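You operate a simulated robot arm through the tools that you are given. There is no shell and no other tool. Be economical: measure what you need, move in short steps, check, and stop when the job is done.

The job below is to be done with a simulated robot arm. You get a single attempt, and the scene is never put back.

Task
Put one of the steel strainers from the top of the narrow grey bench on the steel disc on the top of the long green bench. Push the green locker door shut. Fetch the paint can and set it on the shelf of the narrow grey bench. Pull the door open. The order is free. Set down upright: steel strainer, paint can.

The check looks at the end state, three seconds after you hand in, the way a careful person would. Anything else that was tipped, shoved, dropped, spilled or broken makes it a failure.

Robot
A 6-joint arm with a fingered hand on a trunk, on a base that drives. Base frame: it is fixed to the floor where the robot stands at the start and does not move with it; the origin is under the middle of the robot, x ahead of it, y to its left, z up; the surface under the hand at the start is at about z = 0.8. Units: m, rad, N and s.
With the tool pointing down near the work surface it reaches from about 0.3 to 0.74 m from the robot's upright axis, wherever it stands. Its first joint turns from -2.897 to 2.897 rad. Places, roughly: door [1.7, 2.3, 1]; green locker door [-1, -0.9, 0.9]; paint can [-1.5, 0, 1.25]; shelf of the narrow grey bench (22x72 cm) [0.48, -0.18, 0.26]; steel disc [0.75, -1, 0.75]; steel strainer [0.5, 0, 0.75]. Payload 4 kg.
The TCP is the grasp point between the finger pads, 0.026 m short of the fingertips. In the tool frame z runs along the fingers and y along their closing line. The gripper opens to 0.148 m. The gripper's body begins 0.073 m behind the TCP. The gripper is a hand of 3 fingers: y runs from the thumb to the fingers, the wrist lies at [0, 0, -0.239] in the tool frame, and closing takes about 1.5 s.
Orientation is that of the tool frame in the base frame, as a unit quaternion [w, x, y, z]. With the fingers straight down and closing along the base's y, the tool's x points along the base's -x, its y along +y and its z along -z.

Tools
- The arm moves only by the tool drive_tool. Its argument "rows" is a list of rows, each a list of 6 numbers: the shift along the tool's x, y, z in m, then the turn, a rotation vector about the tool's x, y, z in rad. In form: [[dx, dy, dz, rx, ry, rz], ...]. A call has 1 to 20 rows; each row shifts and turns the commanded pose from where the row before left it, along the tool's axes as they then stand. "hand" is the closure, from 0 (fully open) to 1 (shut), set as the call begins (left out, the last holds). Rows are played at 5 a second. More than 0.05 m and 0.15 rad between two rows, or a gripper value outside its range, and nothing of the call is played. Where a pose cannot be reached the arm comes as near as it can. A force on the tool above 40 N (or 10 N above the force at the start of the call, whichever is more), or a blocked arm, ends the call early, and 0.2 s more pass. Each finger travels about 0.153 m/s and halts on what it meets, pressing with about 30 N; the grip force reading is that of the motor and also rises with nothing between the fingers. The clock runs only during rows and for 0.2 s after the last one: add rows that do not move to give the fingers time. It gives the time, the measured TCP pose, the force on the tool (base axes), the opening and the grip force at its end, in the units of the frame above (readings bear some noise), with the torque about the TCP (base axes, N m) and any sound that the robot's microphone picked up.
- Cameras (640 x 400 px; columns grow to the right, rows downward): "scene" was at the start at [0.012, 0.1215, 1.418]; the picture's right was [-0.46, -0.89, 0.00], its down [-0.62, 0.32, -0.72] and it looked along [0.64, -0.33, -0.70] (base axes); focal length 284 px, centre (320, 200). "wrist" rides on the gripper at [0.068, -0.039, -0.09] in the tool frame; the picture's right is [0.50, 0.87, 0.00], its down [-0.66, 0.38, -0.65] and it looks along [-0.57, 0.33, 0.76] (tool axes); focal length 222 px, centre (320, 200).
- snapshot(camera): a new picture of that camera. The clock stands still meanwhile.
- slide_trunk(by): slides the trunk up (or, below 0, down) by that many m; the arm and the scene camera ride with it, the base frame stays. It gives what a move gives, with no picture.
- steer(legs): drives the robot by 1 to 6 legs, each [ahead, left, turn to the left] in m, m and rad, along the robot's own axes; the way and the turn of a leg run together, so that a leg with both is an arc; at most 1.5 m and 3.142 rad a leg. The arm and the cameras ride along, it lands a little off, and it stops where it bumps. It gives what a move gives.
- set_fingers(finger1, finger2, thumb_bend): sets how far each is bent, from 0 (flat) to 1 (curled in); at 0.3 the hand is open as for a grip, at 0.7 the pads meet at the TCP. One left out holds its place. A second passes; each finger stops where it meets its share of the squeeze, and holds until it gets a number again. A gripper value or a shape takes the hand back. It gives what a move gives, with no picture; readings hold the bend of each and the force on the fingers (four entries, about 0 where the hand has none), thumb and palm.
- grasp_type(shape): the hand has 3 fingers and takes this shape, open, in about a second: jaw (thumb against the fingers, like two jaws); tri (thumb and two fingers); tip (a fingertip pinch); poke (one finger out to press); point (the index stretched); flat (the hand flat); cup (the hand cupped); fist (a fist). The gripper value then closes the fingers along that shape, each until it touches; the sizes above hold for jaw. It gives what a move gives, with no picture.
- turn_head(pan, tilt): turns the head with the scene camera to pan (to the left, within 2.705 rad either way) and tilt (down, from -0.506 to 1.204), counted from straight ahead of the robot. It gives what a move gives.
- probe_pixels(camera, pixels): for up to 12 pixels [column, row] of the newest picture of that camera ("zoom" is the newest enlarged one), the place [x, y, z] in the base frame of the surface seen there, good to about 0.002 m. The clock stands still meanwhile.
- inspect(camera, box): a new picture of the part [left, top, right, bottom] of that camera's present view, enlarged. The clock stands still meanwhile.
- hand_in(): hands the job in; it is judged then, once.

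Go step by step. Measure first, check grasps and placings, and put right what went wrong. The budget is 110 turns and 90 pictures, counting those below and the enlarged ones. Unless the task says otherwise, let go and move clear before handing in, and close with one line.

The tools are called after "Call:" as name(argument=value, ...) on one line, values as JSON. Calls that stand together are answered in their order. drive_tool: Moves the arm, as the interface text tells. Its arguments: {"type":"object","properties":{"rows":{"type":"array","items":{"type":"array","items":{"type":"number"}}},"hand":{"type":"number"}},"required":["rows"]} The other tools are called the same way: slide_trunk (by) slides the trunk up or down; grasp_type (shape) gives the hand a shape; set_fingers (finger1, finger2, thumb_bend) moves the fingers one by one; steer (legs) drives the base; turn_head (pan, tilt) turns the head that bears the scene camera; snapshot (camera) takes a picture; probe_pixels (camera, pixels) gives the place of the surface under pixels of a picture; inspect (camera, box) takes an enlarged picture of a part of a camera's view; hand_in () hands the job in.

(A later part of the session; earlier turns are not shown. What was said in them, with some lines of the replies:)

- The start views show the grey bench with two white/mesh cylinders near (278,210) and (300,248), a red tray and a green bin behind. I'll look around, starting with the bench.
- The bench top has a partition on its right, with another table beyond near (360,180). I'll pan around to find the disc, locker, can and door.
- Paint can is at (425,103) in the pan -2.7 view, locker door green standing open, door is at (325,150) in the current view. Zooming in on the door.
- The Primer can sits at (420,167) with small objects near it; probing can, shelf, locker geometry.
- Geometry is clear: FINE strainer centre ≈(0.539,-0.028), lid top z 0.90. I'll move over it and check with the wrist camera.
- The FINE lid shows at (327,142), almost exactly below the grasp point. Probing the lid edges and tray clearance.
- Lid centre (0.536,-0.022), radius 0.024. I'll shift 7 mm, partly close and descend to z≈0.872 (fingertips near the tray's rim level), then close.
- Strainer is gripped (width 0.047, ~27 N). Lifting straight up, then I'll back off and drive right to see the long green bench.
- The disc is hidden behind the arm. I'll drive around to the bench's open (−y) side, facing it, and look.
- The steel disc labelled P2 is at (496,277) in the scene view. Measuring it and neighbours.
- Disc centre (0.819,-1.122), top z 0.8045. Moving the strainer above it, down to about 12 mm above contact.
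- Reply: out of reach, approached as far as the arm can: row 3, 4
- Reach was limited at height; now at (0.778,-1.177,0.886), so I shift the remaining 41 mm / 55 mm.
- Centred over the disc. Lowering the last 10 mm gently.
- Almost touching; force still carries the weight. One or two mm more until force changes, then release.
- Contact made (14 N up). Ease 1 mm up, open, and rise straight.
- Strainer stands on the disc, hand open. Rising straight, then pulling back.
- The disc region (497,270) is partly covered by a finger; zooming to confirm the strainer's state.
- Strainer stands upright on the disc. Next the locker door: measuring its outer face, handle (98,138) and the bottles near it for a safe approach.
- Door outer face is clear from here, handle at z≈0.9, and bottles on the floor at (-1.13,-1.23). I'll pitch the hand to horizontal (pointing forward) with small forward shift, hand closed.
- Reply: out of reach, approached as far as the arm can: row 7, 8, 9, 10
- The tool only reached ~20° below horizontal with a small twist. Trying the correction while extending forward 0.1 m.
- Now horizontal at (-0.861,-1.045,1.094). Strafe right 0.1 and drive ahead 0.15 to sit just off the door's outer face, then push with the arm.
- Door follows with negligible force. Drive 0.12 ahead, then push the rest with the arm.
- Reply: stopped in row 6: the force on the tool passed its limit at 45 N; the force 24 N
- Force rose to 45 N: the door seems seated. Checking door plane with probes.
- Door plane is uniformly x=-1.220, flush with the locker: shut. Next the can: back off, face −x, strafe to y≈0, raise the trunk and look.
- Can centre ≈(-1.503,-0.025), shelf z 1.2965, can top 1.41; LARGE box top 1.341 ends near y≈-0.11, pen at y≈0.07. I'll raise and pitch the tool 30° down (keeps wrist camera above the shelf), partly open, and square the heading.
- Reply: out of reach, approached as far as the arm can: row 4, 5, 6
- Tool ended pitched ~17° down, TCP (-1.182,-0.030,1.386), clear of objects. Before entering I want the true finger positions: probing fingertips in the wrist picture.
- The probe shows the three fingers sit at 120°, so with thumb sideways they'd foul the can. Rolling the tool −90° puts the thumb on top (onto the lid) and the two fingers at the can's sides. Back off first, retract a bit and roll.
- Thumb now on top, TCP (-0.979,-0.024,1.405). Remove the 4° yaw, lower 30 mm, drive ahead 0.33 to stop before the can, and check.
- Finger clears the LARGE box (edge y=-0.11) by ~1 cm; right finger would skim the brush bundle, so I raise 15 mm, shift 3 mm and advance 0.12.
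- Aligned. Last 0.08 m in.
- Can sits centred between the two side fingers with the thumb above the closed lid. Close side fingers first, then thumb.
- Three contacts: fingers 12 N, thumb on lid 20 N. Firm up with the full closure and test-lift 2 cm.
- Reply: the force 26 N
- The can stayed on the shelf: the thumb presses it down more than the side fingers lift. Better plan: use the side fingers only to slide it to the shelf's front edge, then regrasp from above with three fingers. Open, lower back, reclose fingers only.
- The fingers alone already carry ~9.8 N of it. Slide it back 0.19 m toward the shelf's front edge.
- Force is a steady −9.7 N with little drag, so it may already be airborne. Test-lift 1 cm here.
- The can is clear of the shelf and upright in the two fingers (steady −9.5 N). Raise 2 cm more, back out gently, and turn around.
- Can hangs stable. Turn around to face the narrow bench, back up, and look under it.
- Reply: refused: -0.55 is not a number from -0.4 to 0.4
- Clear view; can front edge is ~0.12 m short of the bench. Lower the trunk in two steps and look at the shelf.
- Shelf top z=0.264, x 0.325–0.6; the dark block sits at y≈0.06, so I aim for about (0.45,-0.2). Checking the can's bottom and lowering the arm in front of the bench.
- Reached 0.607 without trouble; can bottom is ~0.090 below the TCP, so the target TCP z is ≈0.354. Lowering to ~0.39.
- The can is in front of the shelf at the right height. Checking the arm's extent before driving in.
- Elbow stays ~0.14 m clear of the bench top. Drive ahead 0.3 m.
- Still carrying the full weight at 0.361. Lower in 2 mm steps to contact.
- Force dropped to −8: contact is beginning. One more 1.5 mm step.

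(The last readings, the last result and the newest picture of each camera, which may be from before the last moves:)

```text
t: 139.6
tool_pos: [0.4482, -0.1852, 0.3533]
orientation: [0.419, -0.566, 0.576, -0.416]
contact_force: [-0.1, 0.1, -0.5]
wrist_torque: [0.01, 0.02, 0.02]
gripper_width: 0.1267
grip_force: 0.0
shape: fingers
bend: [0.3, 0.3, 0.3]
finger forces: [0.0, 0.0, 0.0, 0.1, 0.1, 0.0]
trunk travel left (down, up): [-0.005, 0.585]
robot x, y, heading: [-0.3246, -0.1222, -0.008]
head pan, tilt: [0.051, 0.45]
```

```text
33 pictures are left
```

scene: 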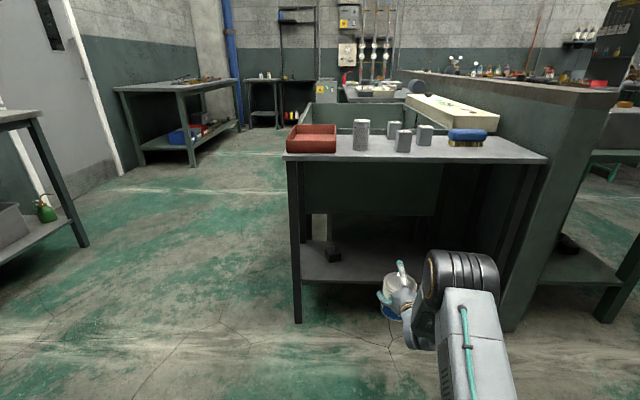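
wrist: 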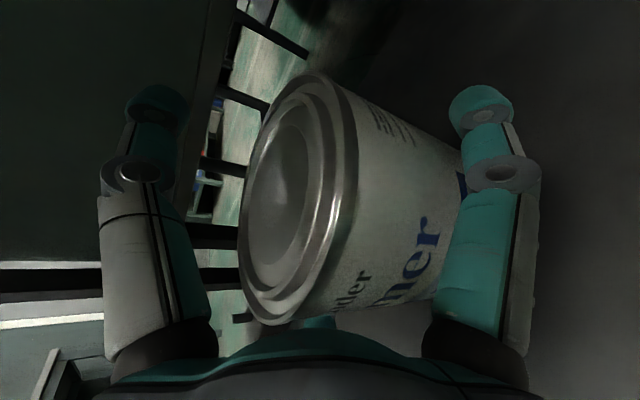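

Released and the can stands. Open a bit more, back straight out, and verify.

Call:
set_fingers(finger1=0.2, finger2=0.2)

Call:
steer(legs=[[-0.35, 0, 0]])

Call:
snapshot(camera="scene")

```text
t: 140.6
tool_pos: [0.4488, -0.1866, 0.3529]
orientation: [0.42, -0.565, 0.575, -0.416]
contact_force: [0.0, -0.1, -1.2]
wrist_torque: [0.02, -0.01, 0.01]
gripper_width: 0.1367
grip_force: 0.0
shape: fingers
bend: [0.2, 0.2, 0.3]
finger forces: [0.1, 0.1, 0.0, 0.1, 0.0, 0.1]
trunk travel left (down, up): [-0.005, 0.585]
robot x, y, heading: [-0.3227, -0.1159, -0.007]
head pan, tilt: [0.051, 0.45]
```

```text
t: 142.8
tool_pos: [0.1004, -0.1827, 0.353]
orientation: [0.419, -0.566, 0.575, -0.416]
contact_force: [0.0, 0.4, -0.2]
wrist_torque: [-0.01, 0.04, 0.0]
gripper_width: 0.1369
grip_force: 0.1
shape: fingers
bend: [0.2, 0.2, 0.3]
finger forces: [0.0, 0.0, 0.0, 0.0, 0.1, 0.1]
trunk travel left (down, up): [-0.005, 0.585]
robot x, y, heading: [-0.674, -0.116, -0.002]
head pan, tilt: [0.051, 0.45]
```

```text
32 pictures are left
```

scene: 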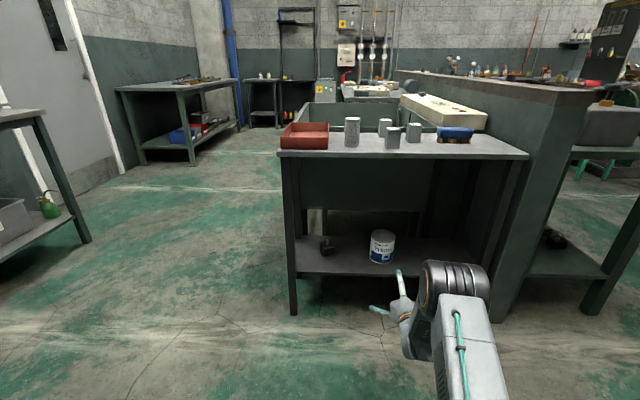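

Can stands upright on the shelf. Next the door: probe the route obstacles, and raise the arm and trunk.

Call:
probe_pixels(camera="scene", pixels=[[40, 113], [88, 240], [195, 164], [113, 92], [148, 155], [237, 80], [282, 137], [314, 103], [382, 235], [382, 262], [124, 172], [45, 215]])

Call:
drive_tool(rows=[[0, -0.0381, -0.012, 0, 0, 0], [0, -0.0381, -0.012, 0, 0, 0], [0, -0.0381, -0.012, 0, 0, 0], [0, -0.0381, -0.012, 0, 0, 0], [0, -0.0381, -0.012, 0, 0, 0], [0, -0.0381, -0.012, 0, 0, 0], [0, -0.0381, -0.012, 0, 0, 0], [0, -0.0381, -0.012, 0, 0, 0], [0, -0.0381, -0.012, 0, 0, 0], [0, 0, 0, 0, 0, 0]], hand=0)

Call:
slide_trunk(by=0.3)

```text
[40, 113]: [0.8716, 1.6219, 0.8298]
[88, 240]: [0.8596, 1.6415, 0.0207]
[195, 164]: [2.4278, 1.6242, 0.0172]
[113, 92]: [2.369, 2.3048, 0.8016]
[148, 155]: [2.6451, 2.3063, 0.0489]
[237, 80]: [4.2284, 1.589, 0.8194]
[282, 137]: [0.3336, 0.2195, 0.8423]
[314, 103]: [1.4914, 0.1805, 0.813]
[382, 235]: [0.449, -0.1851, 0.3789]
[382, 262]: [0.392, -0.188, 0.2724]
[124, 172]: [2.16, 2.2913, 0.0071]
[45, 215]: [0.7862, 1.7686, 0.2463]
```

```text
t: 145.0
tool_pos: [0.1015, -0.1867, 0.7129]
orientation: [0.42, -0.565, 0.576, -0.415]
contact_force: [-0.4, 0.3, -0.7]
wrist_torque: [-0.02, 0.03, 0.03]
gripper_width: 0.148
grip_force: 0.0
shape: jaw
bend: [0.3, 0.3, 0.3]
finger forces: [0.1, 0.1, 0.0, 0.0, 0.0, 0.1]
trunk travel left (down, up): [-0.005, 0.585]
robot x, y, heading: [-0.6707, -0.1193, -0.005]
head pan, tilt: [0.051, 0.45]
```

```text
t: 148.0
tool_pos: [0.1015, -0.1877, 1.0133]
orientation: [0.419, -0.566, 0.575, -0.416]
contact_force: [-0.3, 0.3, 0.0]
wrist_torque: [0.0, -0.01, 0.02]
gripper_width: 0.1479
grip_force: 0.1
shape: jaw
bend: [0.3, 0.3, 0.3]
finger forces: [0.0, 0.0, 0.0, 0.0, 0.0, 0.0]
trunk travel left (down, up): [-0.305, 0.285]
robot x, y, heading: [-0.6707, -0.1138, -0.004]
head pan, tilt: [0.051, 0.45]
```

Route clear: drive along y≈0.89 to x≈1.75 then face the door.

Call:
steer(legs=[[0, 1.0, 0], [1.3, 0, 0], [1.1, 0, 0], [0, 0, 1.575]])

Call:
turn_head(pan=-0.1, tilt=0.1)

Call:
snapshot(camera="scene")

```text
t: 154.2
tool_pos: [0.1214, 0.7494, 1.0077]
orientation: [0.412, -0.564, 0.581, -0.419]
contact_force: [-0.4, -0.6, -0.6]
wrist_torque: [0.03, 0.0, 0.04]
gripper_width: 0.148
grip_force: 0.2
shape: jaw
bend: [0.3, 0.3, 0.3]
finger forces: [0.1, 0.1, 0.1, 0.0, 0.0, 0.1]
trunk travel left (down, up): [-0.305, 0.285]
robot x, y, heading: [-0.6561, 0.8246, -0.024]
head pan, tilt: [0.051, 0.45]
stopped in leg 2: the robot was blocked; the commanded pose is now the measured one
```

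```text
t: 155.0
tool_pos: [0.1241, 0.7462, 1.0087]
orientation: [0.412, -0.565, 0.581, -0.416]
contact_force: [0.9, 0.2, 0.7]
wrist_torque: [0.02, -0.01, 0.01]
gripper_width: 0.1484
grip_force: 0.1
shape: jaw
bend: [0.3, 0.3, 0.3]
finger forces: [0.1, 0.0, 0.0, 0.0, 0.0, 0.0]
trunk travel left (down, up): [-0.305, 0.285]
robot x, y, heading: [-0.6544, 0.8224, -0.022]
head pan, tilt: [-0.099, 0.099]
```

```text
31 pictures are left
```

scene: 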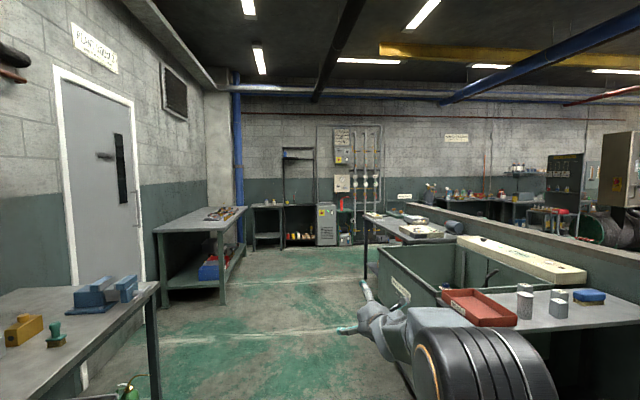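

Blocked right away at (-0.65,0.82). Looking down at the floor ahead for the obstacle.

Call:
turn_head(pan=0.1, tilt=1.0)

Call:
snapshot(camera="scene")

```text
t: 156.2
tool_pos: [0.1247, 0.7453, 1.0072]
orientation: [0.413, -0.563, 0.582, -0.417]
contact_force: [0.3, 0.3, 1.2]
wrist_torque: [-0.02, 0.04, 0.01]
gripper_width: 0.1478
grip_force: 0.0
shape: jaw
bend: [0.3, 0.3, 0.3]
finger forces: [0.1, 0.0, 0.0, 0.1, 0.0, 0.0]
trunk travel left (down, up): [-0.305, 0.285]
robot x, y, heading: [-0.6551, 0.8276, -0.029]
head pan, tilt: [0.099, 1.0]
```

```text
30 pictures are left
```

scene: 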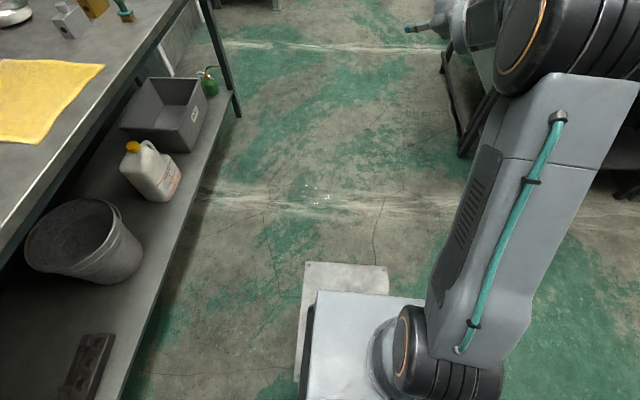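

A light floor plate lies directly under/ahead of the base at (345,280). Probing it.

Call:
probe_pixels(camera="scene", pixels=[[310, 268], [385, 270], [345, 280], [300, 350], [300, 375], [420, 300], [320, 297], [310, 390], [280, 300], [385, 290]])

Call:
inspect(camera="scene", box=[240, 230, 460, 400])

```text
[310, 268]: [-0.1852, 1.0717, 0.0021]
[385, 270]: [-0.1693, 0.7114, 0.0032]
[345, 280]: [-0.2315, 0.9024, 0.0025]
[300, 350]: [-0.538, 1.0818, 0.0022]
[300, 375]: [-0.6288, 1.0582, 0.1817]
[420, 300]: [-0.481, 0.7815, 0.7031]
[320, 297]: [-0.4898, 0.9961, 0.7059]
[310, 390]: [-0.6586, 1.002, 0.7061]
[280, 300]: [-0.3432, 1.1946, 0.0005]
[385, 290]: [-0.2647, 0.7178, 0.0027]
```

```text
2.35 times, centred on (350, 315) of scene
```

zoom: 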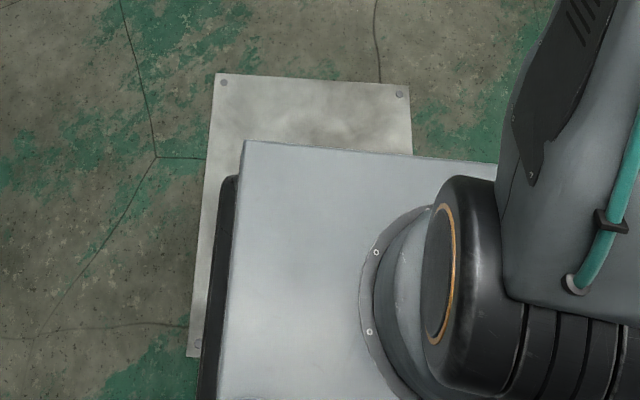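

The plate is bolted flat, with something brown at its centre hidden under the base's nose. Back off 0.3 m and look.

Call:
steer(legs=[[-0.3, 0, 0.025]])

Call:
snapshot(camera="scene")

Call:
inspect(camera="scene", box=[220, 160, 460, 310])

```text
t: 158.2
tool_pos: [-0.1715, 0.7756, 1.0034]
orientation: [-0.419, 0.574, -0.571, 0.411]
contact_force: [0.2, 0.2, 0.4]
wrist_torque: [-0.02, -0.02, -0.04]
gripper_width: 0.1481
grip_force: 0.1
shape: jaw
bend: [0.3, 0.3, 0.3]
finger forces: [0.1, 0.0, 0.0, 0.0, 0.0, 0.0]
trunk travel left (down, up): [-0.305, 0.285]
robot x, y, heading: [-0.9587, 0.83, 0.007]
head pan, tilt: [0.099, 1.0]
```

```text
28 pictures are left
```

scene: 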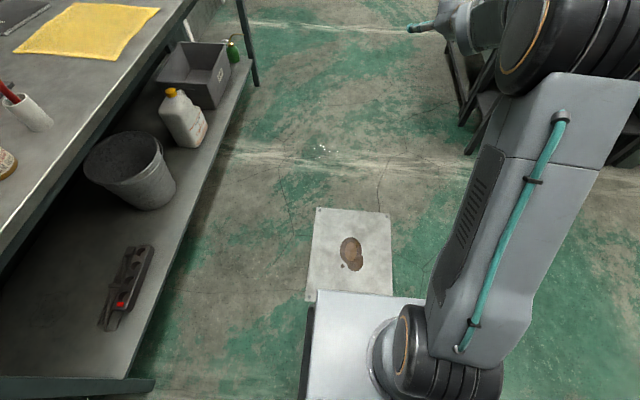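

```text
2.67 times, centred on (340, 235) of scene
```

zoom: 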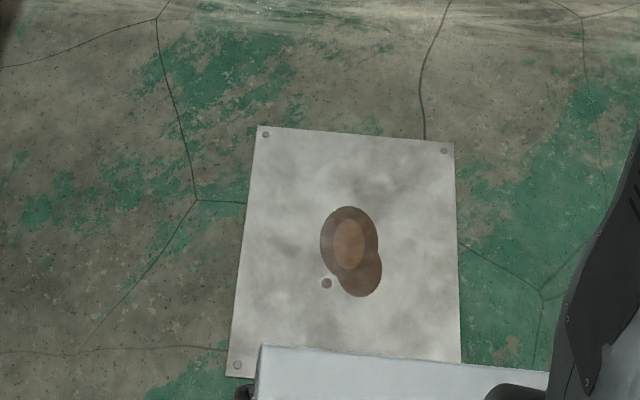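

The brown spot is just a stain, but the bolted plate seems to block the base. I'll go around it: diagonally to y≈0.40, ahead past it, then on; trunk up 0.1 for clearance over the bench.

Call:
slide_trunk(by=0.1)

Call:
steer(legs=[[0.1, -0.43, 0], [0.92, 0, 0]])

Call:
snapshot(camera="scene")

```text
t: 159.6
tool_pos: [-0.1723, 0.7752, 1.104]
orientation: [-0.418, 0.574, -0.572, 0.41]
contact_force: [0.1, -0.1, -0.8]
wrist_torque: [-0.01, 0.01, -0.04]
gripper_width: 0.1481
grip_force: 0.0
shape: jaw
bend: [0.3, 0.3, 0.3]
finger forces: [0.0, 0.1, 0.0, 0.0, 0.0, 0.1]
trunk travel left (down, up): [-0.405, 0.185]
robot x, y, heading: [-0.9564, 0.8313, 0.006]
head pan, tilt: [0.099, 1.0]
```

```text
t: 166.6
tool_pos: [0.8362, 0.33, 1.1043]
orientation: [0.414, -0.569, 0.577, -0.414]
contact_force: [0.1, 0.4, -0.4]
wrist_torque: [0.02, 0.0, 0.02]
gripper_width: 0.148
grip_force: 0.0
shape: jaw
bend: [0.3, 0.3, 0.3]
finger forces: [0.1, 0.1, 0.0, 0.1, 0.0, 0.0]
trunk travel left (down, up): [-0.405, 0.185]
robot x, y, heading: [0.0517, 0.3961, -0.006]
head pan, tilt: [0.099, 1.0]
```

```text
26 pictures are left
```

scene: 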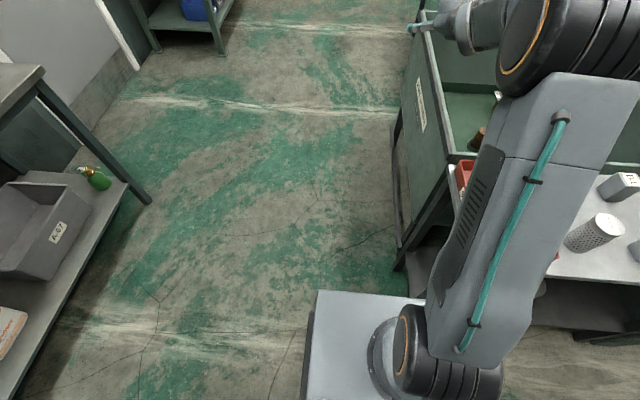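

Past the plate with free floor ahead. Strafe left, drive to x≈1.75 and turn to the door.

Call:
steer(legs=[[0, 0.15, 0], [0.15, 0.33, 0], [1.45, 0, 0], [0, 0, 1.575]])

Call:
turn_head(pan=-0.1, tilt=0.3)

Call:
snapshot(camera="scene")

```text
t: 180.7
tool_pos: [1.7211, 1.6584, 1.1047]
orientation: [-0.586, 0.81, 0.002, -0.005]
contact_force: [-1.1, 0.3, 0.3]
wrist_torque: [-0.04, 0.01, 0.03]
gripper_width: 0.1479
grip_force: 0.1
shape: jaw
bend: [0.3, 0.3, 0.3]
finger forces: [0.1, 0.0, 0.0, 0.0, 0.0, 0.0]
trunk travel left (down, up): [-0.405, 0.185]
robot x, y, heading: [1.6669, 0.8727, 1.581]
head pan, tilt: [0.099, 1.0]
```

```text
t: 181.8
tool_pos: [1.7198, 1.658, 1.1037]
orientation: [-0.587, 0.81, 0.001, -0.005]
contact_force: [0.0, -0.6, 1.3]
wrist_torque: [0.01, 0.0, -0.04]
gripper_width: 0.1481
grip_force: 0.1
shape: jaw
bend: [0.3, 0.3, 0.3]
finger forces: [0.1, 0.1, 0.0, 0.1, 0.0, 0.0]
trunk travel left (down, up): [-0.405, 0.185]
robot x, y, heading: [1.6699, 0.875, 1.583]
head pan, tilt: [-0.099, 0.3]
```

```text
25 pictures are left
```

scene: 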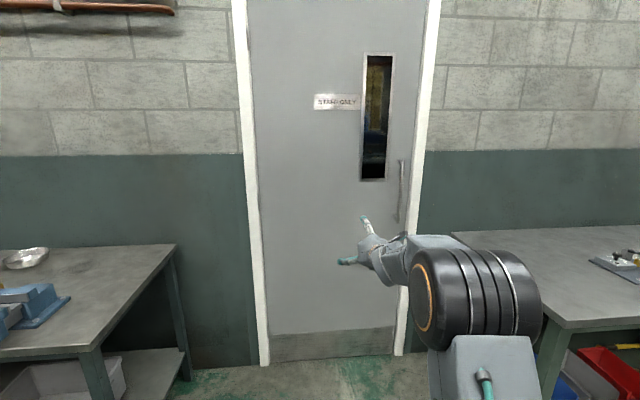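

Call:
inspect(camera="scene", box=[360, 130, 450, 260])

Call:
probe_pixels(camera="scene", pixels=[[402, 165], [402, 190], [400, 215], [402, 175], [395, 190], [412, 190], [255, 150], [248, 150], [420, 150], [402, 200], [300, 250], [450, 235]])

```text
3.08 times, centred on (405, 195) of scene
```

zoom: 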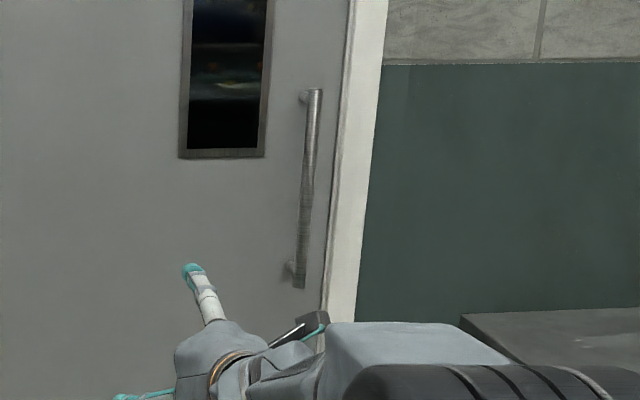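

```text
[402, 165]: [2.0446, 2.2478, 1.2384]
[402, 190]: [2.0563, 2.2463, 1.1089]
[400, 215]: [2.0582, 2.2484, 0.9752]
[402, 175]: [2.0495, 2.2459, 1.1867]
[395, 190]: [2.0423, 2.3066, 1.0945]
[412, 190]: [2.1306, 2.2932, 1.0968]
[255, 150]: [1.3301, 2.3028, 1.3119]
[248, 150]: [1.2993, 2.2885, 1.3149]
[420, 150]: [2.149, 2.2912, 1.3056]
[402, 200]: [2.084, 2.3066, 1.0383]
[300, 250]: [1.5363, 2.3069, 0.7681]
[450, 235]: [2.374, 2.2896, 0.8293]
```

The handle is a vertical bar at (2.053, 2.256), z 0.95–1.26, with hinge side at x≈1.34. I roll the hand back (+90°: thumb to the right, fingers left) and level it, so it pinches the bar sideways.

Call:
drive_tool(rows=[[0, 0, 0, 0, 0, 0.143], [0, 0, 0, 0, 0, 0.143], [0, 0, 0, 0, 0, 0.143], [0, 0, 0, 0, 0, 0.143], [0, 0, 0, 0, 0, 0.143], [0, 0, 0, 0, 0, 0.143], [0, 0, 0, 0, 0, 0.143], [0, 0, 0, 0, 0, 0.143], [0, 0, 0, 0, 0, 0.143], [0, 0, 0, 0, 0, 0.143], [0, 0, 0, 0, 0, 0.143], [0, 0, 0, 0, -0.15, 0], [0, 0, 0, 0, -0.15, 0], [0, 0, 0, 0, 0, 0]], hand=0.15)

Call:
steer(legs=[[0, -0.33, 0], [0.3, 0, 0]])

Call:
snapshot(camera="wrist")

```text
t: 184.8
tool_pos: [1.7206, 1.6594, 1.1036]
orientation: [0.492, -0.504, 0.505, 0.5]
contact_force: [-0.1, 0.5, -0.2]
wrist_torque: [0.01, -0.01, 0.0]
gripper_width: 0.126
grip_force: 0.0
shape: jaw
bend: [0.25, 0.25, 0.4]
finger forces: [0.0, 0.0, 0.0, 0.1, 0.0, 0.0]
trunk travel left (down, up): [-0.405, 0.185]
robot x, y, heading: [1.6664, 0.8761, 1.578]
head pan, tilt: [-0.099, 0.3]
```

```text
t: 188.6
tool_pos: [2.0453, 1.9671, 1.1037]
orientation: [-0.491, 0.505, -0.505, -0.5]
contact_force: [0.4, -0.4, -0.2]
wrist_torque: [-0.01, -0.04, 0.0]
gripper_width: 0.126
grip_force: 0.1
shape: jaw
bend: [0.25, 0.25, 0.4]
finger forces: [0.0, 0.0, 0.1, 0.0, 0.0, 0.0]
trunk travel left (down, up): [-0.405, 0.185]
robot x, y, heading: [1.992, 1.1833, 1.579]
head pan, tilt: [-0.099, 0.3]
```

```text
23 pictures are left
```

wrist: 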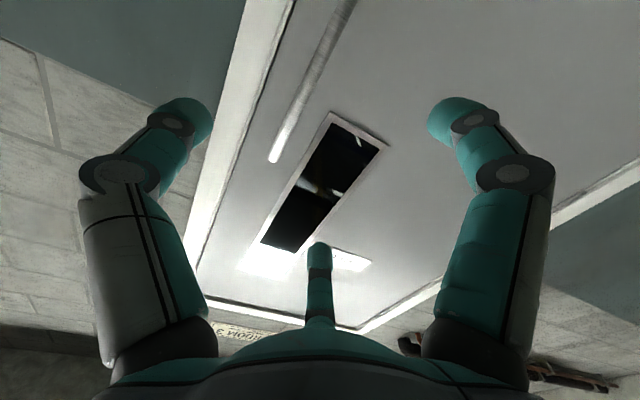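

The bar is ahead at (310,80). Shift 8 mm right, drive 0.23 closer and check again.

Call:
drive_tool(rows=[[0, -0.008, 0, 0, 0, 0], [0, 0, 0, 0, 0, 0]])

Call:
steer(legs=[[0.22, 0, 0]])

Call:
snapshot(camera="wrist")

```text
t: 189.2
tool_pos: [2.0539, 1.9666, 1.1048]
orientation: [0.491, -0.504, 0.505, 0.5]
contact_force: [0.6, 0.0, -0.8]
wrist_torque: [0.02, 0.0, -0.03]
gripper_width: 0.1262
grip_force: 0.2
shape: jaw
bend: [0.25, 0.25, 0.4]
finger forces: [0.0, 0.0, 0.0, 0.0, 0.1, 0.0]
trunk travel left (down, up): [-0.405, 0.185]
robot x, y, heading: [1.9982, 1.1821, 1.578]
head pan, tilt: [-0.099, 0.3]
```

```text
t: 190.9
tool_pos: [2.0468, 2.1876, 1.1047]
orientation: [-0.489, 0.506, -0.503, -0.501]
contact_force: [-0.3, -0.2, 0.6]
wrist_torque: [0.02, -0.02, 0.01]
gripper_width: 0.1262
grip_force: 0.0
shape: jaw
bend: [0.25, 0.25, 0.4]
finger forces: [0.0, 0.1, 0.0, 0.0, 0.1, 0.1]
trunk travel left (down, up): [-0.405, 0.185]
robot x, y, heading: [1.9908, 1.403, 1.584]
head pan, tilt: [-0.099, 0.3]
```

```text
22 pictures are left
```

wrist: 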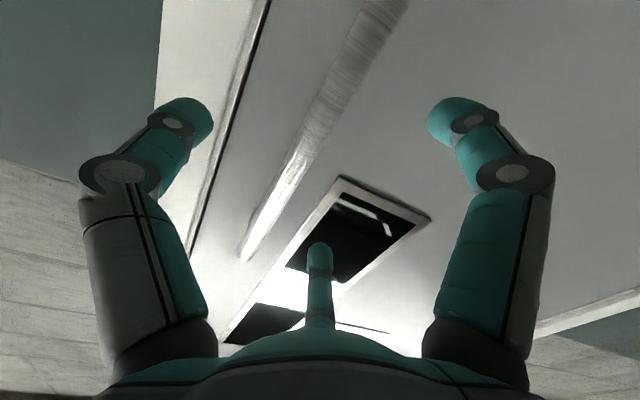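

Call:
probe_pixels(camera="wrist", pixels=[[345, 70], [310, 130], [300, 155], [270, 210], [370, 25], [320, 130], [325, 95], [335, 100], [250, 130], [185, 110]])

```text
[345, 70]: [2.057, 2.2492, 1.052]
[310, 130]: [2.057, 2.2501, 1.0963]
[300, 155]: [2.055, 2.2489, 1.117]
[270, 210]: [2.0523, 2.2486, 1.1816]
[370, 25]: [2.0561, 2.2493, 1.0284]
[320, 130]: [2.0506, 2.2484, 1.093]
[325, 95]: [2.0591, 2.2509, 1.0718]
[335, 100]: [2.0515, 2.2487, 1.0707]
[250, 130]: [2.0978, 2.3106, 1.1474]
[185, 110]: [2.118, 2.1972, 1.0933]
```

Bar centre ≈(2.054,2.258). Move 7 mm right and 68 mm forward, then close.

Call:
drive_tool(rows=[[0, -0.007, 0.01, 0, 0, 0], [0, 0, 0.02, 0, 0, 0], [0, 0, 0.02, 0, 0, 0], [0, 0, 0.017, 0, 0, 0], [0, 0, 0, 0, 0, 0]])

Call:
drive_tool(rows=[[0, 0, 0, 0, 0, 0], [0, 0, 0, 0, 0, 0], [0, 0, 0, 0, 0, 0], [0, 0, 0, 0, 0, 0], [0, 0, 0, 0, 0, 0], [0, 0, 0, 0, 0, 0], [0, 0, 0, 0, 0, 0]], hand=1)

Call:
snapshot(camera="wrist")

```text
t: 192.1
tool_pos: [2.0528, 2.2566, 1.1029]
orientation: [-0.49, 0.506, -0.503, -0.501]
contact_force: [0.2, -0.2, 0.1]
wrist_torque: [0.0, -0.03, -0.02]
gripper_width: 0.126
grip_force: 0.0
shape: jaw
bend: [0.25, 0.25, 0.4]
finger forces: [0.0, 0.1, 0.1, 0.0, 0.0, 0.0]
trunk travel left (down, up): [-0.405, 0.185]
robot x, y, heading: [1.9911, 1.398, 1.586]
head pan, tilt: [-0.099, 0.3]
```

```text
t: 193.7
tool_pos: [2.0522, 2.2564, 1.1035]
orientation: [-0.489, 0.506, -0.503, -0.501]
contact_force: [-1.7, 4.4, 0.5]
wrist_torque: [0.01, 0.02, -0.02]
gripper_width: 0.0088
grip_force: 30.2
shape: jaw
bend: [0.77, 0.77, 0.72]
finger forces: [4.4, 6.3, 0.1, 0.0, 26.4, 0.1]
trunk travel left (down, up): [-0.405, 0.185]
robot x, y, heading: [1.9944, 1.4022, 1.582]
head pan, tilt: [-0.099, 0.3]
```

```text
21 pictures are left
```

wrist: 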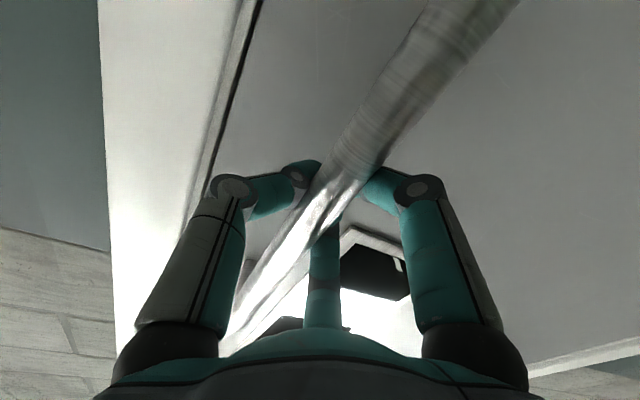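

The fingers have closed around the bar. Pull 6 cm straight back to see whether the door follows.

Call:
drive_tool(rows=[[0, 0, -0.01, 0, 0, 0], [0, 0, -0.015, 0, 0, 0], [0, 0, -0.015, 0, 0, 0], [0, 0, -0.02, 0, 0, 0], [0, 0, 0, 0, 0, 0]])

Call:
snapshot(camera="scene")

```text
t: 194.9
tool_pos: [2.0494, 2.1957, 1.1032]
orientation: [-0.489, 0.508, -0.502, -0.501]
contact_force: [-19.6, 2.9, -7.9]
wrist_torque: [-0.04, -0.07, -0.06]
gripper_width: 0.0078
grip_force: 29.7
shape: jaw
bend: [0.76, 0.77, 0.74]
finger forces: [14.8, 15.9, 0.0, 0.0, 23.0, 0.0]
trunk travel left (down, up): [-0.405, 0.185]
robot x, y, heading: [1.9932, 1.4056, 1.59]
head pan, tilt: [-0.099, 0.3]
```

```text
20 pictures are left
```

scene: 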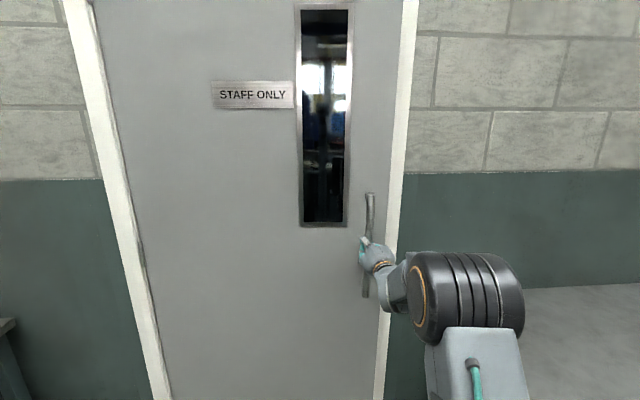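

A lateral force suggests the bar is following its arc; verify the door plane.

Call:
probe_pixels(camera="scene", pixels=[[380, 100], [370, 330], [170, 200], [250, 300], [110, 30], [120, 200]])

```text
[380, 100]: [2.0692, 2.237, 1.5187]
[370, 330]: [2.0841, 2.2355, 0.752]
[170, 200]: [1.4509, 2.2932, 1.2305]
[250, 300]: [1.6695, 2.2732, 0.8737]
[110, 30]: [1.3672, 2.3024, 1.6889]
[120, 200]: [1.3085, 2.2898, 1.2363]
```

The door is at 5.2° open, hinge ≈(1.33,2.306). I'll relieve the side force (5 mm left) and drive a rigid arc about the hinge: per radian [-0.648, 0.911, −1]; first 0.2 rad.

Call:
drive_tool(rows=[[0, 0.005, 0, 0, 0, 0], [0, 0, 0, 0, 0, 0]])

Call:
steer(legs=[[-0.13, 0.182, -0.2]])

```text
t: 195.5
tool_pos: [2.0482, 2.1963, 1.1041]
orientation: [-0.49, 0.505, -0.504, -0.5]
contact_force: [-9.0, 2.6, -5.2]
wrist_torque: [0.0, -0.06, -0.07]
gripper_width: 0.0077
grip_force: 29.6
shape: jaw
bend: [0.76, 0.77, 0.74]
finger forces: [11.4, 13.2, 0.0, 0.1, 25.9, 0.0]
trunk travel left (down, up): [-0.405, 0.185]
robot x, y, heading: [1.9915, 1.4015, 1.588]
head pan, tilt: [-0.099, 0.3]
```

```text
t: 197.2
tool_pos: [2.0111, 2.0546, 1.1044]
orientation: [0.537, -0.454, 0.55, 0.45]
contact_force: [-8.8, 2.0, -5.8]
wrist_torque: [0.0, -0.06, -0.09]
gripper_width: 0.008
grip_force: 30.3
shape: jaw
bend: [0.76, 0.77, 0.74]
finger forces: [11.4, 12.8, 0.0, 0.1, 25.6, 0.0]
trunk travel left (down, up): [-0.405, 0.185]
robot x, y, heading: [1.8019, 1.2855, 1.386]
head pan, tilt: [-0.099, 0.3]
```

Works: same radius (0.727), forces low. Continue 2×0.25 rad.

Call:
steer(legs=[[-0.162, 0.228, -0.25], [-0.162, 0.228, -0.25]])

Call:
snapshot(camera="scene")

```text
t: 200.7
tool_pos: [1.8123, 1.7568, 1.1041]
orientation: [0.632, -0.304, 0.647, 0.301]
contact_force: [-24.0, 25.2, -2.6]
wrist_torque: [-0.03, -0.07, -0.1]
gripper_width: 0.0076
grip_force: 29.7
shape: jaw
bend: [0.76, 0.77, 0.73]
finger forces: [20.0, 22.5, 0.1, 0.0, 20.4, 0.1]
trunk travel left (down, up): [-0.405, 0.185]
robot x, y, heading: [1.2597, 1.1843, 0.884]
head pan, tilt: [-0.099, 0.3]
```

```text
19 pictures are left
```

scene: 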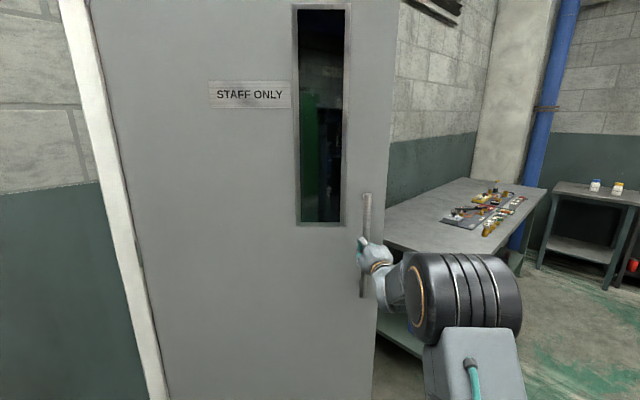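

Door now ~45° open; side force 35 N toward the hinge. Relieve by 6 mm left and continue 0.22 rad.

Call:
drive_tool(rows=[[0, 0.004, 0, 0, 0, 0], [0, 0.004, 0, 0, 0, 0], [0, 0, 0, 0, 0, 0]])

Call:
steer(legs=[[-0.143, 0.2, -0.22]])

Call:
snapshot(camera="scene")

```text
t: 201.5
tool_pos: [1.8086, 1.7579, 1.104]
orientation: [0.632, -0.303, 0.647, 0.302]
contact_force: [-0.9, 1.0, -3.8]
wrist_torque: [-0.01, -0.07, -0.05]
gripper_width: 0.0078
grip_force: 30.5
shape: jaw
bend: [0.76, 0.77, 0.74]
finger forces: [9.2, 10.7, 0.0, 0.0, 27.6, 0.1]
trunk travel left (down, up): [-0.405, 0.185]
robot x, y, heading: [1.2608, 1.1838, 0.885]
head pan, tilt: [-0.099, 0.3]
```

```text
t: 203.3
tool_pos: [1.6785, 1.6698, 1.105]
orientation: [0.662, -0.228, 0.676, 0.23]
contact_force: [0.8, -4.4, -3.7]
wrist_torque: [0.0, -0.04, 0.02]
gripper_width: 0.0075
grip_force: 29.8
shape: jaw
bend: [0.76, 0.77, 0.74]
finger forces: [6.2, 7.3, 0.0, 0.0, 29.8, 0.1]
trunk travel left (down, up): [-0.405, 0.185]
robot x, y, heading: [1.0148, 1.234, 0.659]
head pan, tilt: [-0.099, 0.3]
```

```text
18 pictures are left
```

scene: 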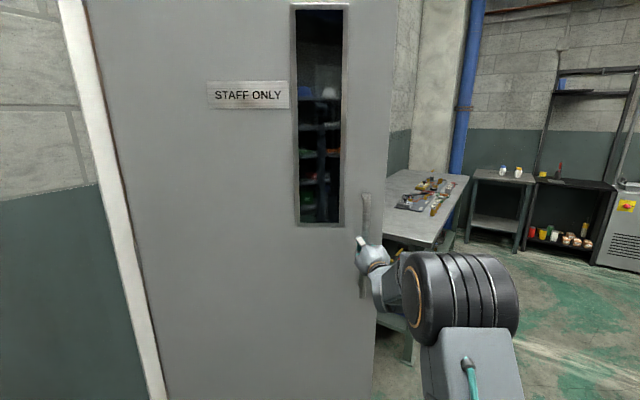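

Door at ~57°. Two more short legs without turning to bring it to ~74°.

Call:
steer(legs=[[-0.106, 0.024, 0], [-0.1, 0.041, 0]])

Call:
snapshot(camera="scene")

```text
t: 205.2
tool_pos: [1.4771, 1.5986, 1.1055]
orientation: [0.662, -0.23, 0.676, 0.229]
contact_force: [-4.3, 13.4, -0.1]
wrist_torque: [-0.02, -0.06, -0.13]
gripper_width: 0.0069
grip_force: 30.1
shape: jaw
bend: [0.76, 0.77, 0.73]
finger forces: [8.8, 8.6, 0.0, 0.0, 1.5, 0.0]
trunk travel left (down, up): [-0.405, 0.185]
robot x, y, heading: [0.8152, 1.1604, 0.655]
head pan, tilt: [-0.099, 0.3]
```

```text
17 pictures are left
```

scene: 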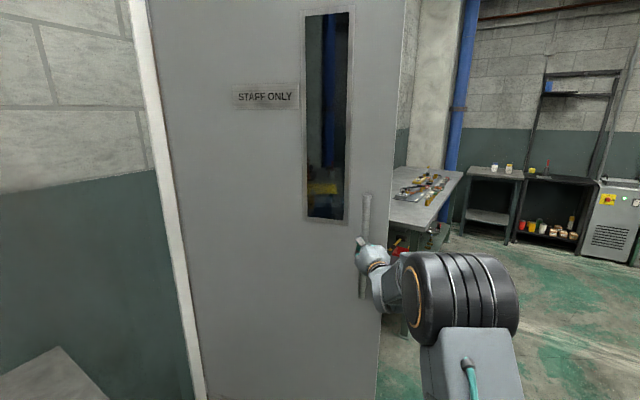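

Door at ~74°. Open the hand and back straight off.

Call:
drive_tool(rows=[[0, 0, 0, 0, 0, 0], [0, 0, 0, 0, 0, 0], [0, 0, 0, 0, 0, 0], [0, 0, 0, 0, 0, 0], [0, 0, 0, 0, 0, 0], [0, 0, 0, 0, 0, 0]], hand=0.1)

Call:
drive_tool(rows=[[0, 0, -0.02, 0, 0, 0], [0, 0, -0.03, 0, 0, 0], [0, 0, -0.03, 0, 0, 0], [0, 0, 0, 0, 0, 0]])

Call:
steer(legs=[[-0.25, 0, 0]])

Call:
snapshot(camera="scene")

```text
t: 206.7
tool_pos: [1.4771, 1.5973, 1.1053]
orientation: [0.662, -0.228, 0.676, 0.229]
contact_force: [0.2, 0.3, 1.0]
wrist_torque: [0.04, 0.0, -0.01]
gripper_width: 0.1331
grip_force: 0.0
shape: jaw
bend: [0.25, 0.25, 0.33]
finger forces: [0.0, 0.1, 0.1, 0.0, 0.0, 0.1]
trunk travel left (down, up): [-0.405, 0.185]
robot x, y, heading: [0.8143, 1.1602, 0.654]
head pan, tilt: [-0.099, 0.3]
```

```text
t: 207.7
tool_pos: [1.4132, 1.5478, 1.1058]
orientation: [0.663, -0.229, 0.675, 0.229]
contact_force: [0.7, -0.2, 0.6]
wrist_torque: [-0.02, 0.01, -0.01]
gripper_width: 0.1333
grip_force: 0.1
shape: jaw
bend: [0.25, 0.25, 0.33]
finger forces: [0.1, 0.1, 0.0, 0.1, 0.0, 0.1]
trunk travel left (down, up): [-0.405, 0.185]
robot x, y, heading: [0.817, 1.1623, 0.659]
head pan, tilt: [-0.099, 0.3]
```

```text
t: 209.4
tool_pos: [1.2203, 1.4006, 1.1047]
orientation: [0.661, -0.229, 0.676, 0.23]
contact_force: [0.0, -0.2, 0.7]
wrist_torque: [-0.04, -0.01, 0.01]
gripper_width: 0.133
grip_force: 0.1
shape: jaw
bend: [0.25, 0.25, 0.33]
finger forces: [0.0, 0.0, 0.0, 0.0, 0.0, 0.0]
trunk travel left (down, up): [-0.405, 0.185]
robot x, y, heading: [0.6236, 1.0124, 0.659]
head pan, tilt: [-0.099, 0.3]
```

```text
16 pictures are left
```

scene: 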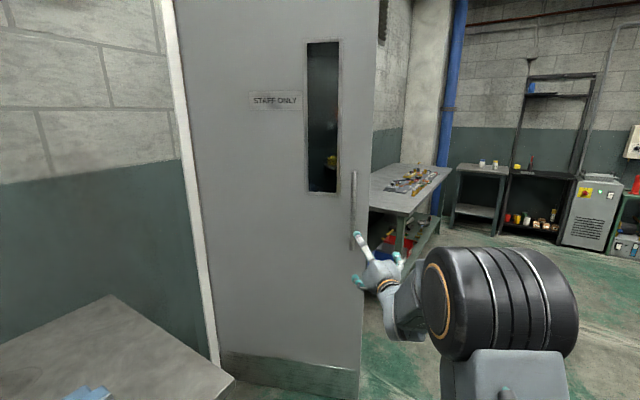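

Clear of the door. Verify it stays open, and look back over the rest of the scene (locker, cone, benches).

Call:
probe_pixels(camera="scene", pixels=[[355, 300], [220, 200], [365, 100], [350, 210]])

Call:
turn_head(pan=2.4, tilt=0.35)

Call:
snapshot(camera="scene")

Call:
turn_head(pan=-1.9, tilt=0.45)

Call:
snapshot(camera="scene")

```text
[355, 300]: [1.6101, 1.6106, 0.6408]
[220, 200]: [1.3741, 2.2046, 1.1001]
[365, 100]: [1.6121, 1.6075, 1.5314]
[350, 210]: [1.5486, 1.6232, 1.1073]
```

```text
t: 211.7
tool_pos: [1.2204, 1.4011, 1.106]
orientation: [0.661, -0.23, 0.676, 0.23]
contact_force: [0.5, 1.1, 0.3]
wrist_torque: [0.0, 0.03, -0.04]
gripper_width: 0.1328
grip_force: 0.0
shape: jaw
bend: [0.25, 0.25, 0.33]
finger forces: [0.0, 0.0, 0.0, 0.0, 0.0, 0.1]
trunk travel left (down, up): [-0.405, 0.185]
robot x, y, heading: [0.6268, 1.0092, 0.661]
head pan, tilt: [2.4, 0.351]
```

```text
15 pictures are left
```

scene: 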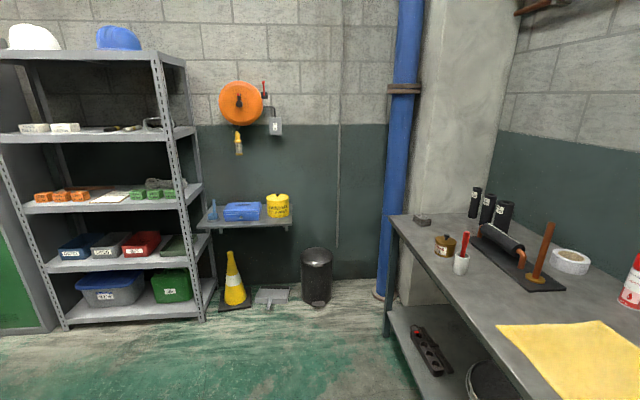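

```text
t: 215.2
tool_pos: [1.2212, 1.4005, 1.1059]
orientation: [0.661, -0.23, 0.676, 0.231]
contact_force: [-0.6, 0.1, -1.5]
wrist_torque: [-0.01, 0.0, 0.02]
gripper_width: 0.1335
grip_force: 0.2
shape: jaw
bend: [0.25, 0.25, 0.33]
finger forces: [0.0, 0.1, 0.1, 0.0, 0.0, 0.0]
trunk travel left (down, up): [-0.405, 0.185]
robot x, y, heading: [0.6221, 1.0073, 0.655]
head pan, tilt: [-1.901, 0.45]
```

```text
14 pictures are left
```

scene: 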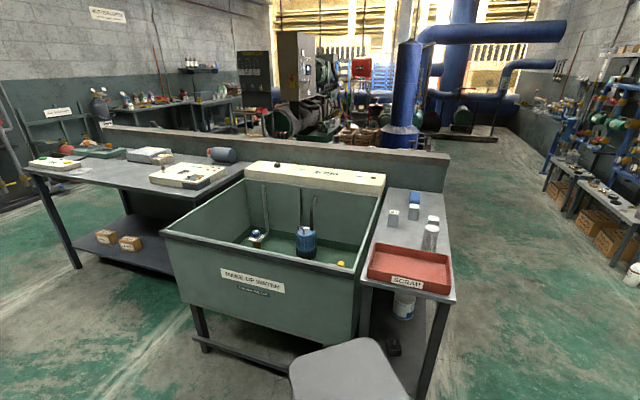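

Everything else looks undisturbed; cone, tins, tray, blocks and can (403,303) are in place. One last check of the locker door and the opened door.

Call:
turn_head(pan=2.65, tilt=0.3)

Call:
snapshot(camera="scene")

Call:
probe_pixels(camera="scene", pixels=[[70, 150], [110, 150], [150, 150], [110, 280], [130, 220]])

Call:
turn_head(pan=0.1, tilt=0.3)

Call:
snapshot(camera="scene")

```text
t: 218.8
tool_pos: [1.2206, 1.4015, 1.1055]
orientation: [0.661, -0.229, 0.676, 0.23]
contact_force: [-1.0, -0.2, 0.3]
wrist_torque: [-0.02, 0.06, -0.02]
gripper_width: 0.1331
grip_force: 0.1
shape: jaw
bend: [0.25, 0.25, 0.33]
finger forces: [0.1, 0.0, 0.1, 0.0, 0.1, 0.0]
trunk travel left (down, up): [-0.405, 0.185]
robot x, y, heading: [0.6232, 1.0099, 0.66]
head pan, tilt: [2.649, 0.3]
```

```text
13 pictures are left
```

scene: 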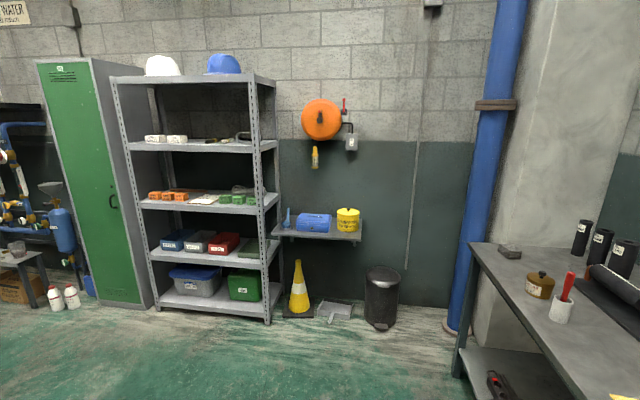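

```text
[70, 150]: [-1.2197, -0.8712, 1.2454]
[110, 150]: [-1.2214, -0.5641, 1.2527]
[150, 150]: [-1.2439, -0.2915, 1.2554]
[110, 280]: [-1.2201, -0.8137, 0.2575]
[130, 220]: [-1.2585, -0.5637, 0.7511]
```

```text
t: 221.1
tool_pos: [1.2213, 1.4008, 1.1056]
orientation: [0.661, -0.229, 0.676, 0.23]
contact_force: [0.3, 0.1, 0.3]
wrist_torque: [0.01, -0.03, -0.03]
gripper_width: 0.1334
grip_force: 0.1
shape: jaw
bend: [0.25, 0.25, 0.33]
finger forces: [0.1, 0.1, 0.0, 0.0, 0.1, 0.0]
trunk travel left (down, up): [-0.405, 0.185]
robot x, y, heading: [0.6223, 1.0126, 0.658]
head pan, tilt: [0.099, 0.3]
```

```text
12 pictures are left
```

scene: 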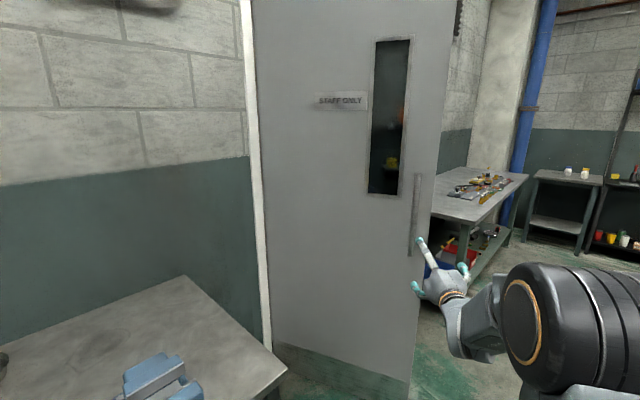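

The locker door is flush at x=-1.220, and the room door is still wide open ten seconds after I let go. The can and strainer are upright in place, and the hand is clear, so I'm handing in.

Call:
hand_in()

```text
The job is handed in.
```

The job is handed in: the FINE strainer stands on the steel disc, the green locker door is shut, the paint can is upright on the narrow grey bench's shelf, and the door stands about 70° open.
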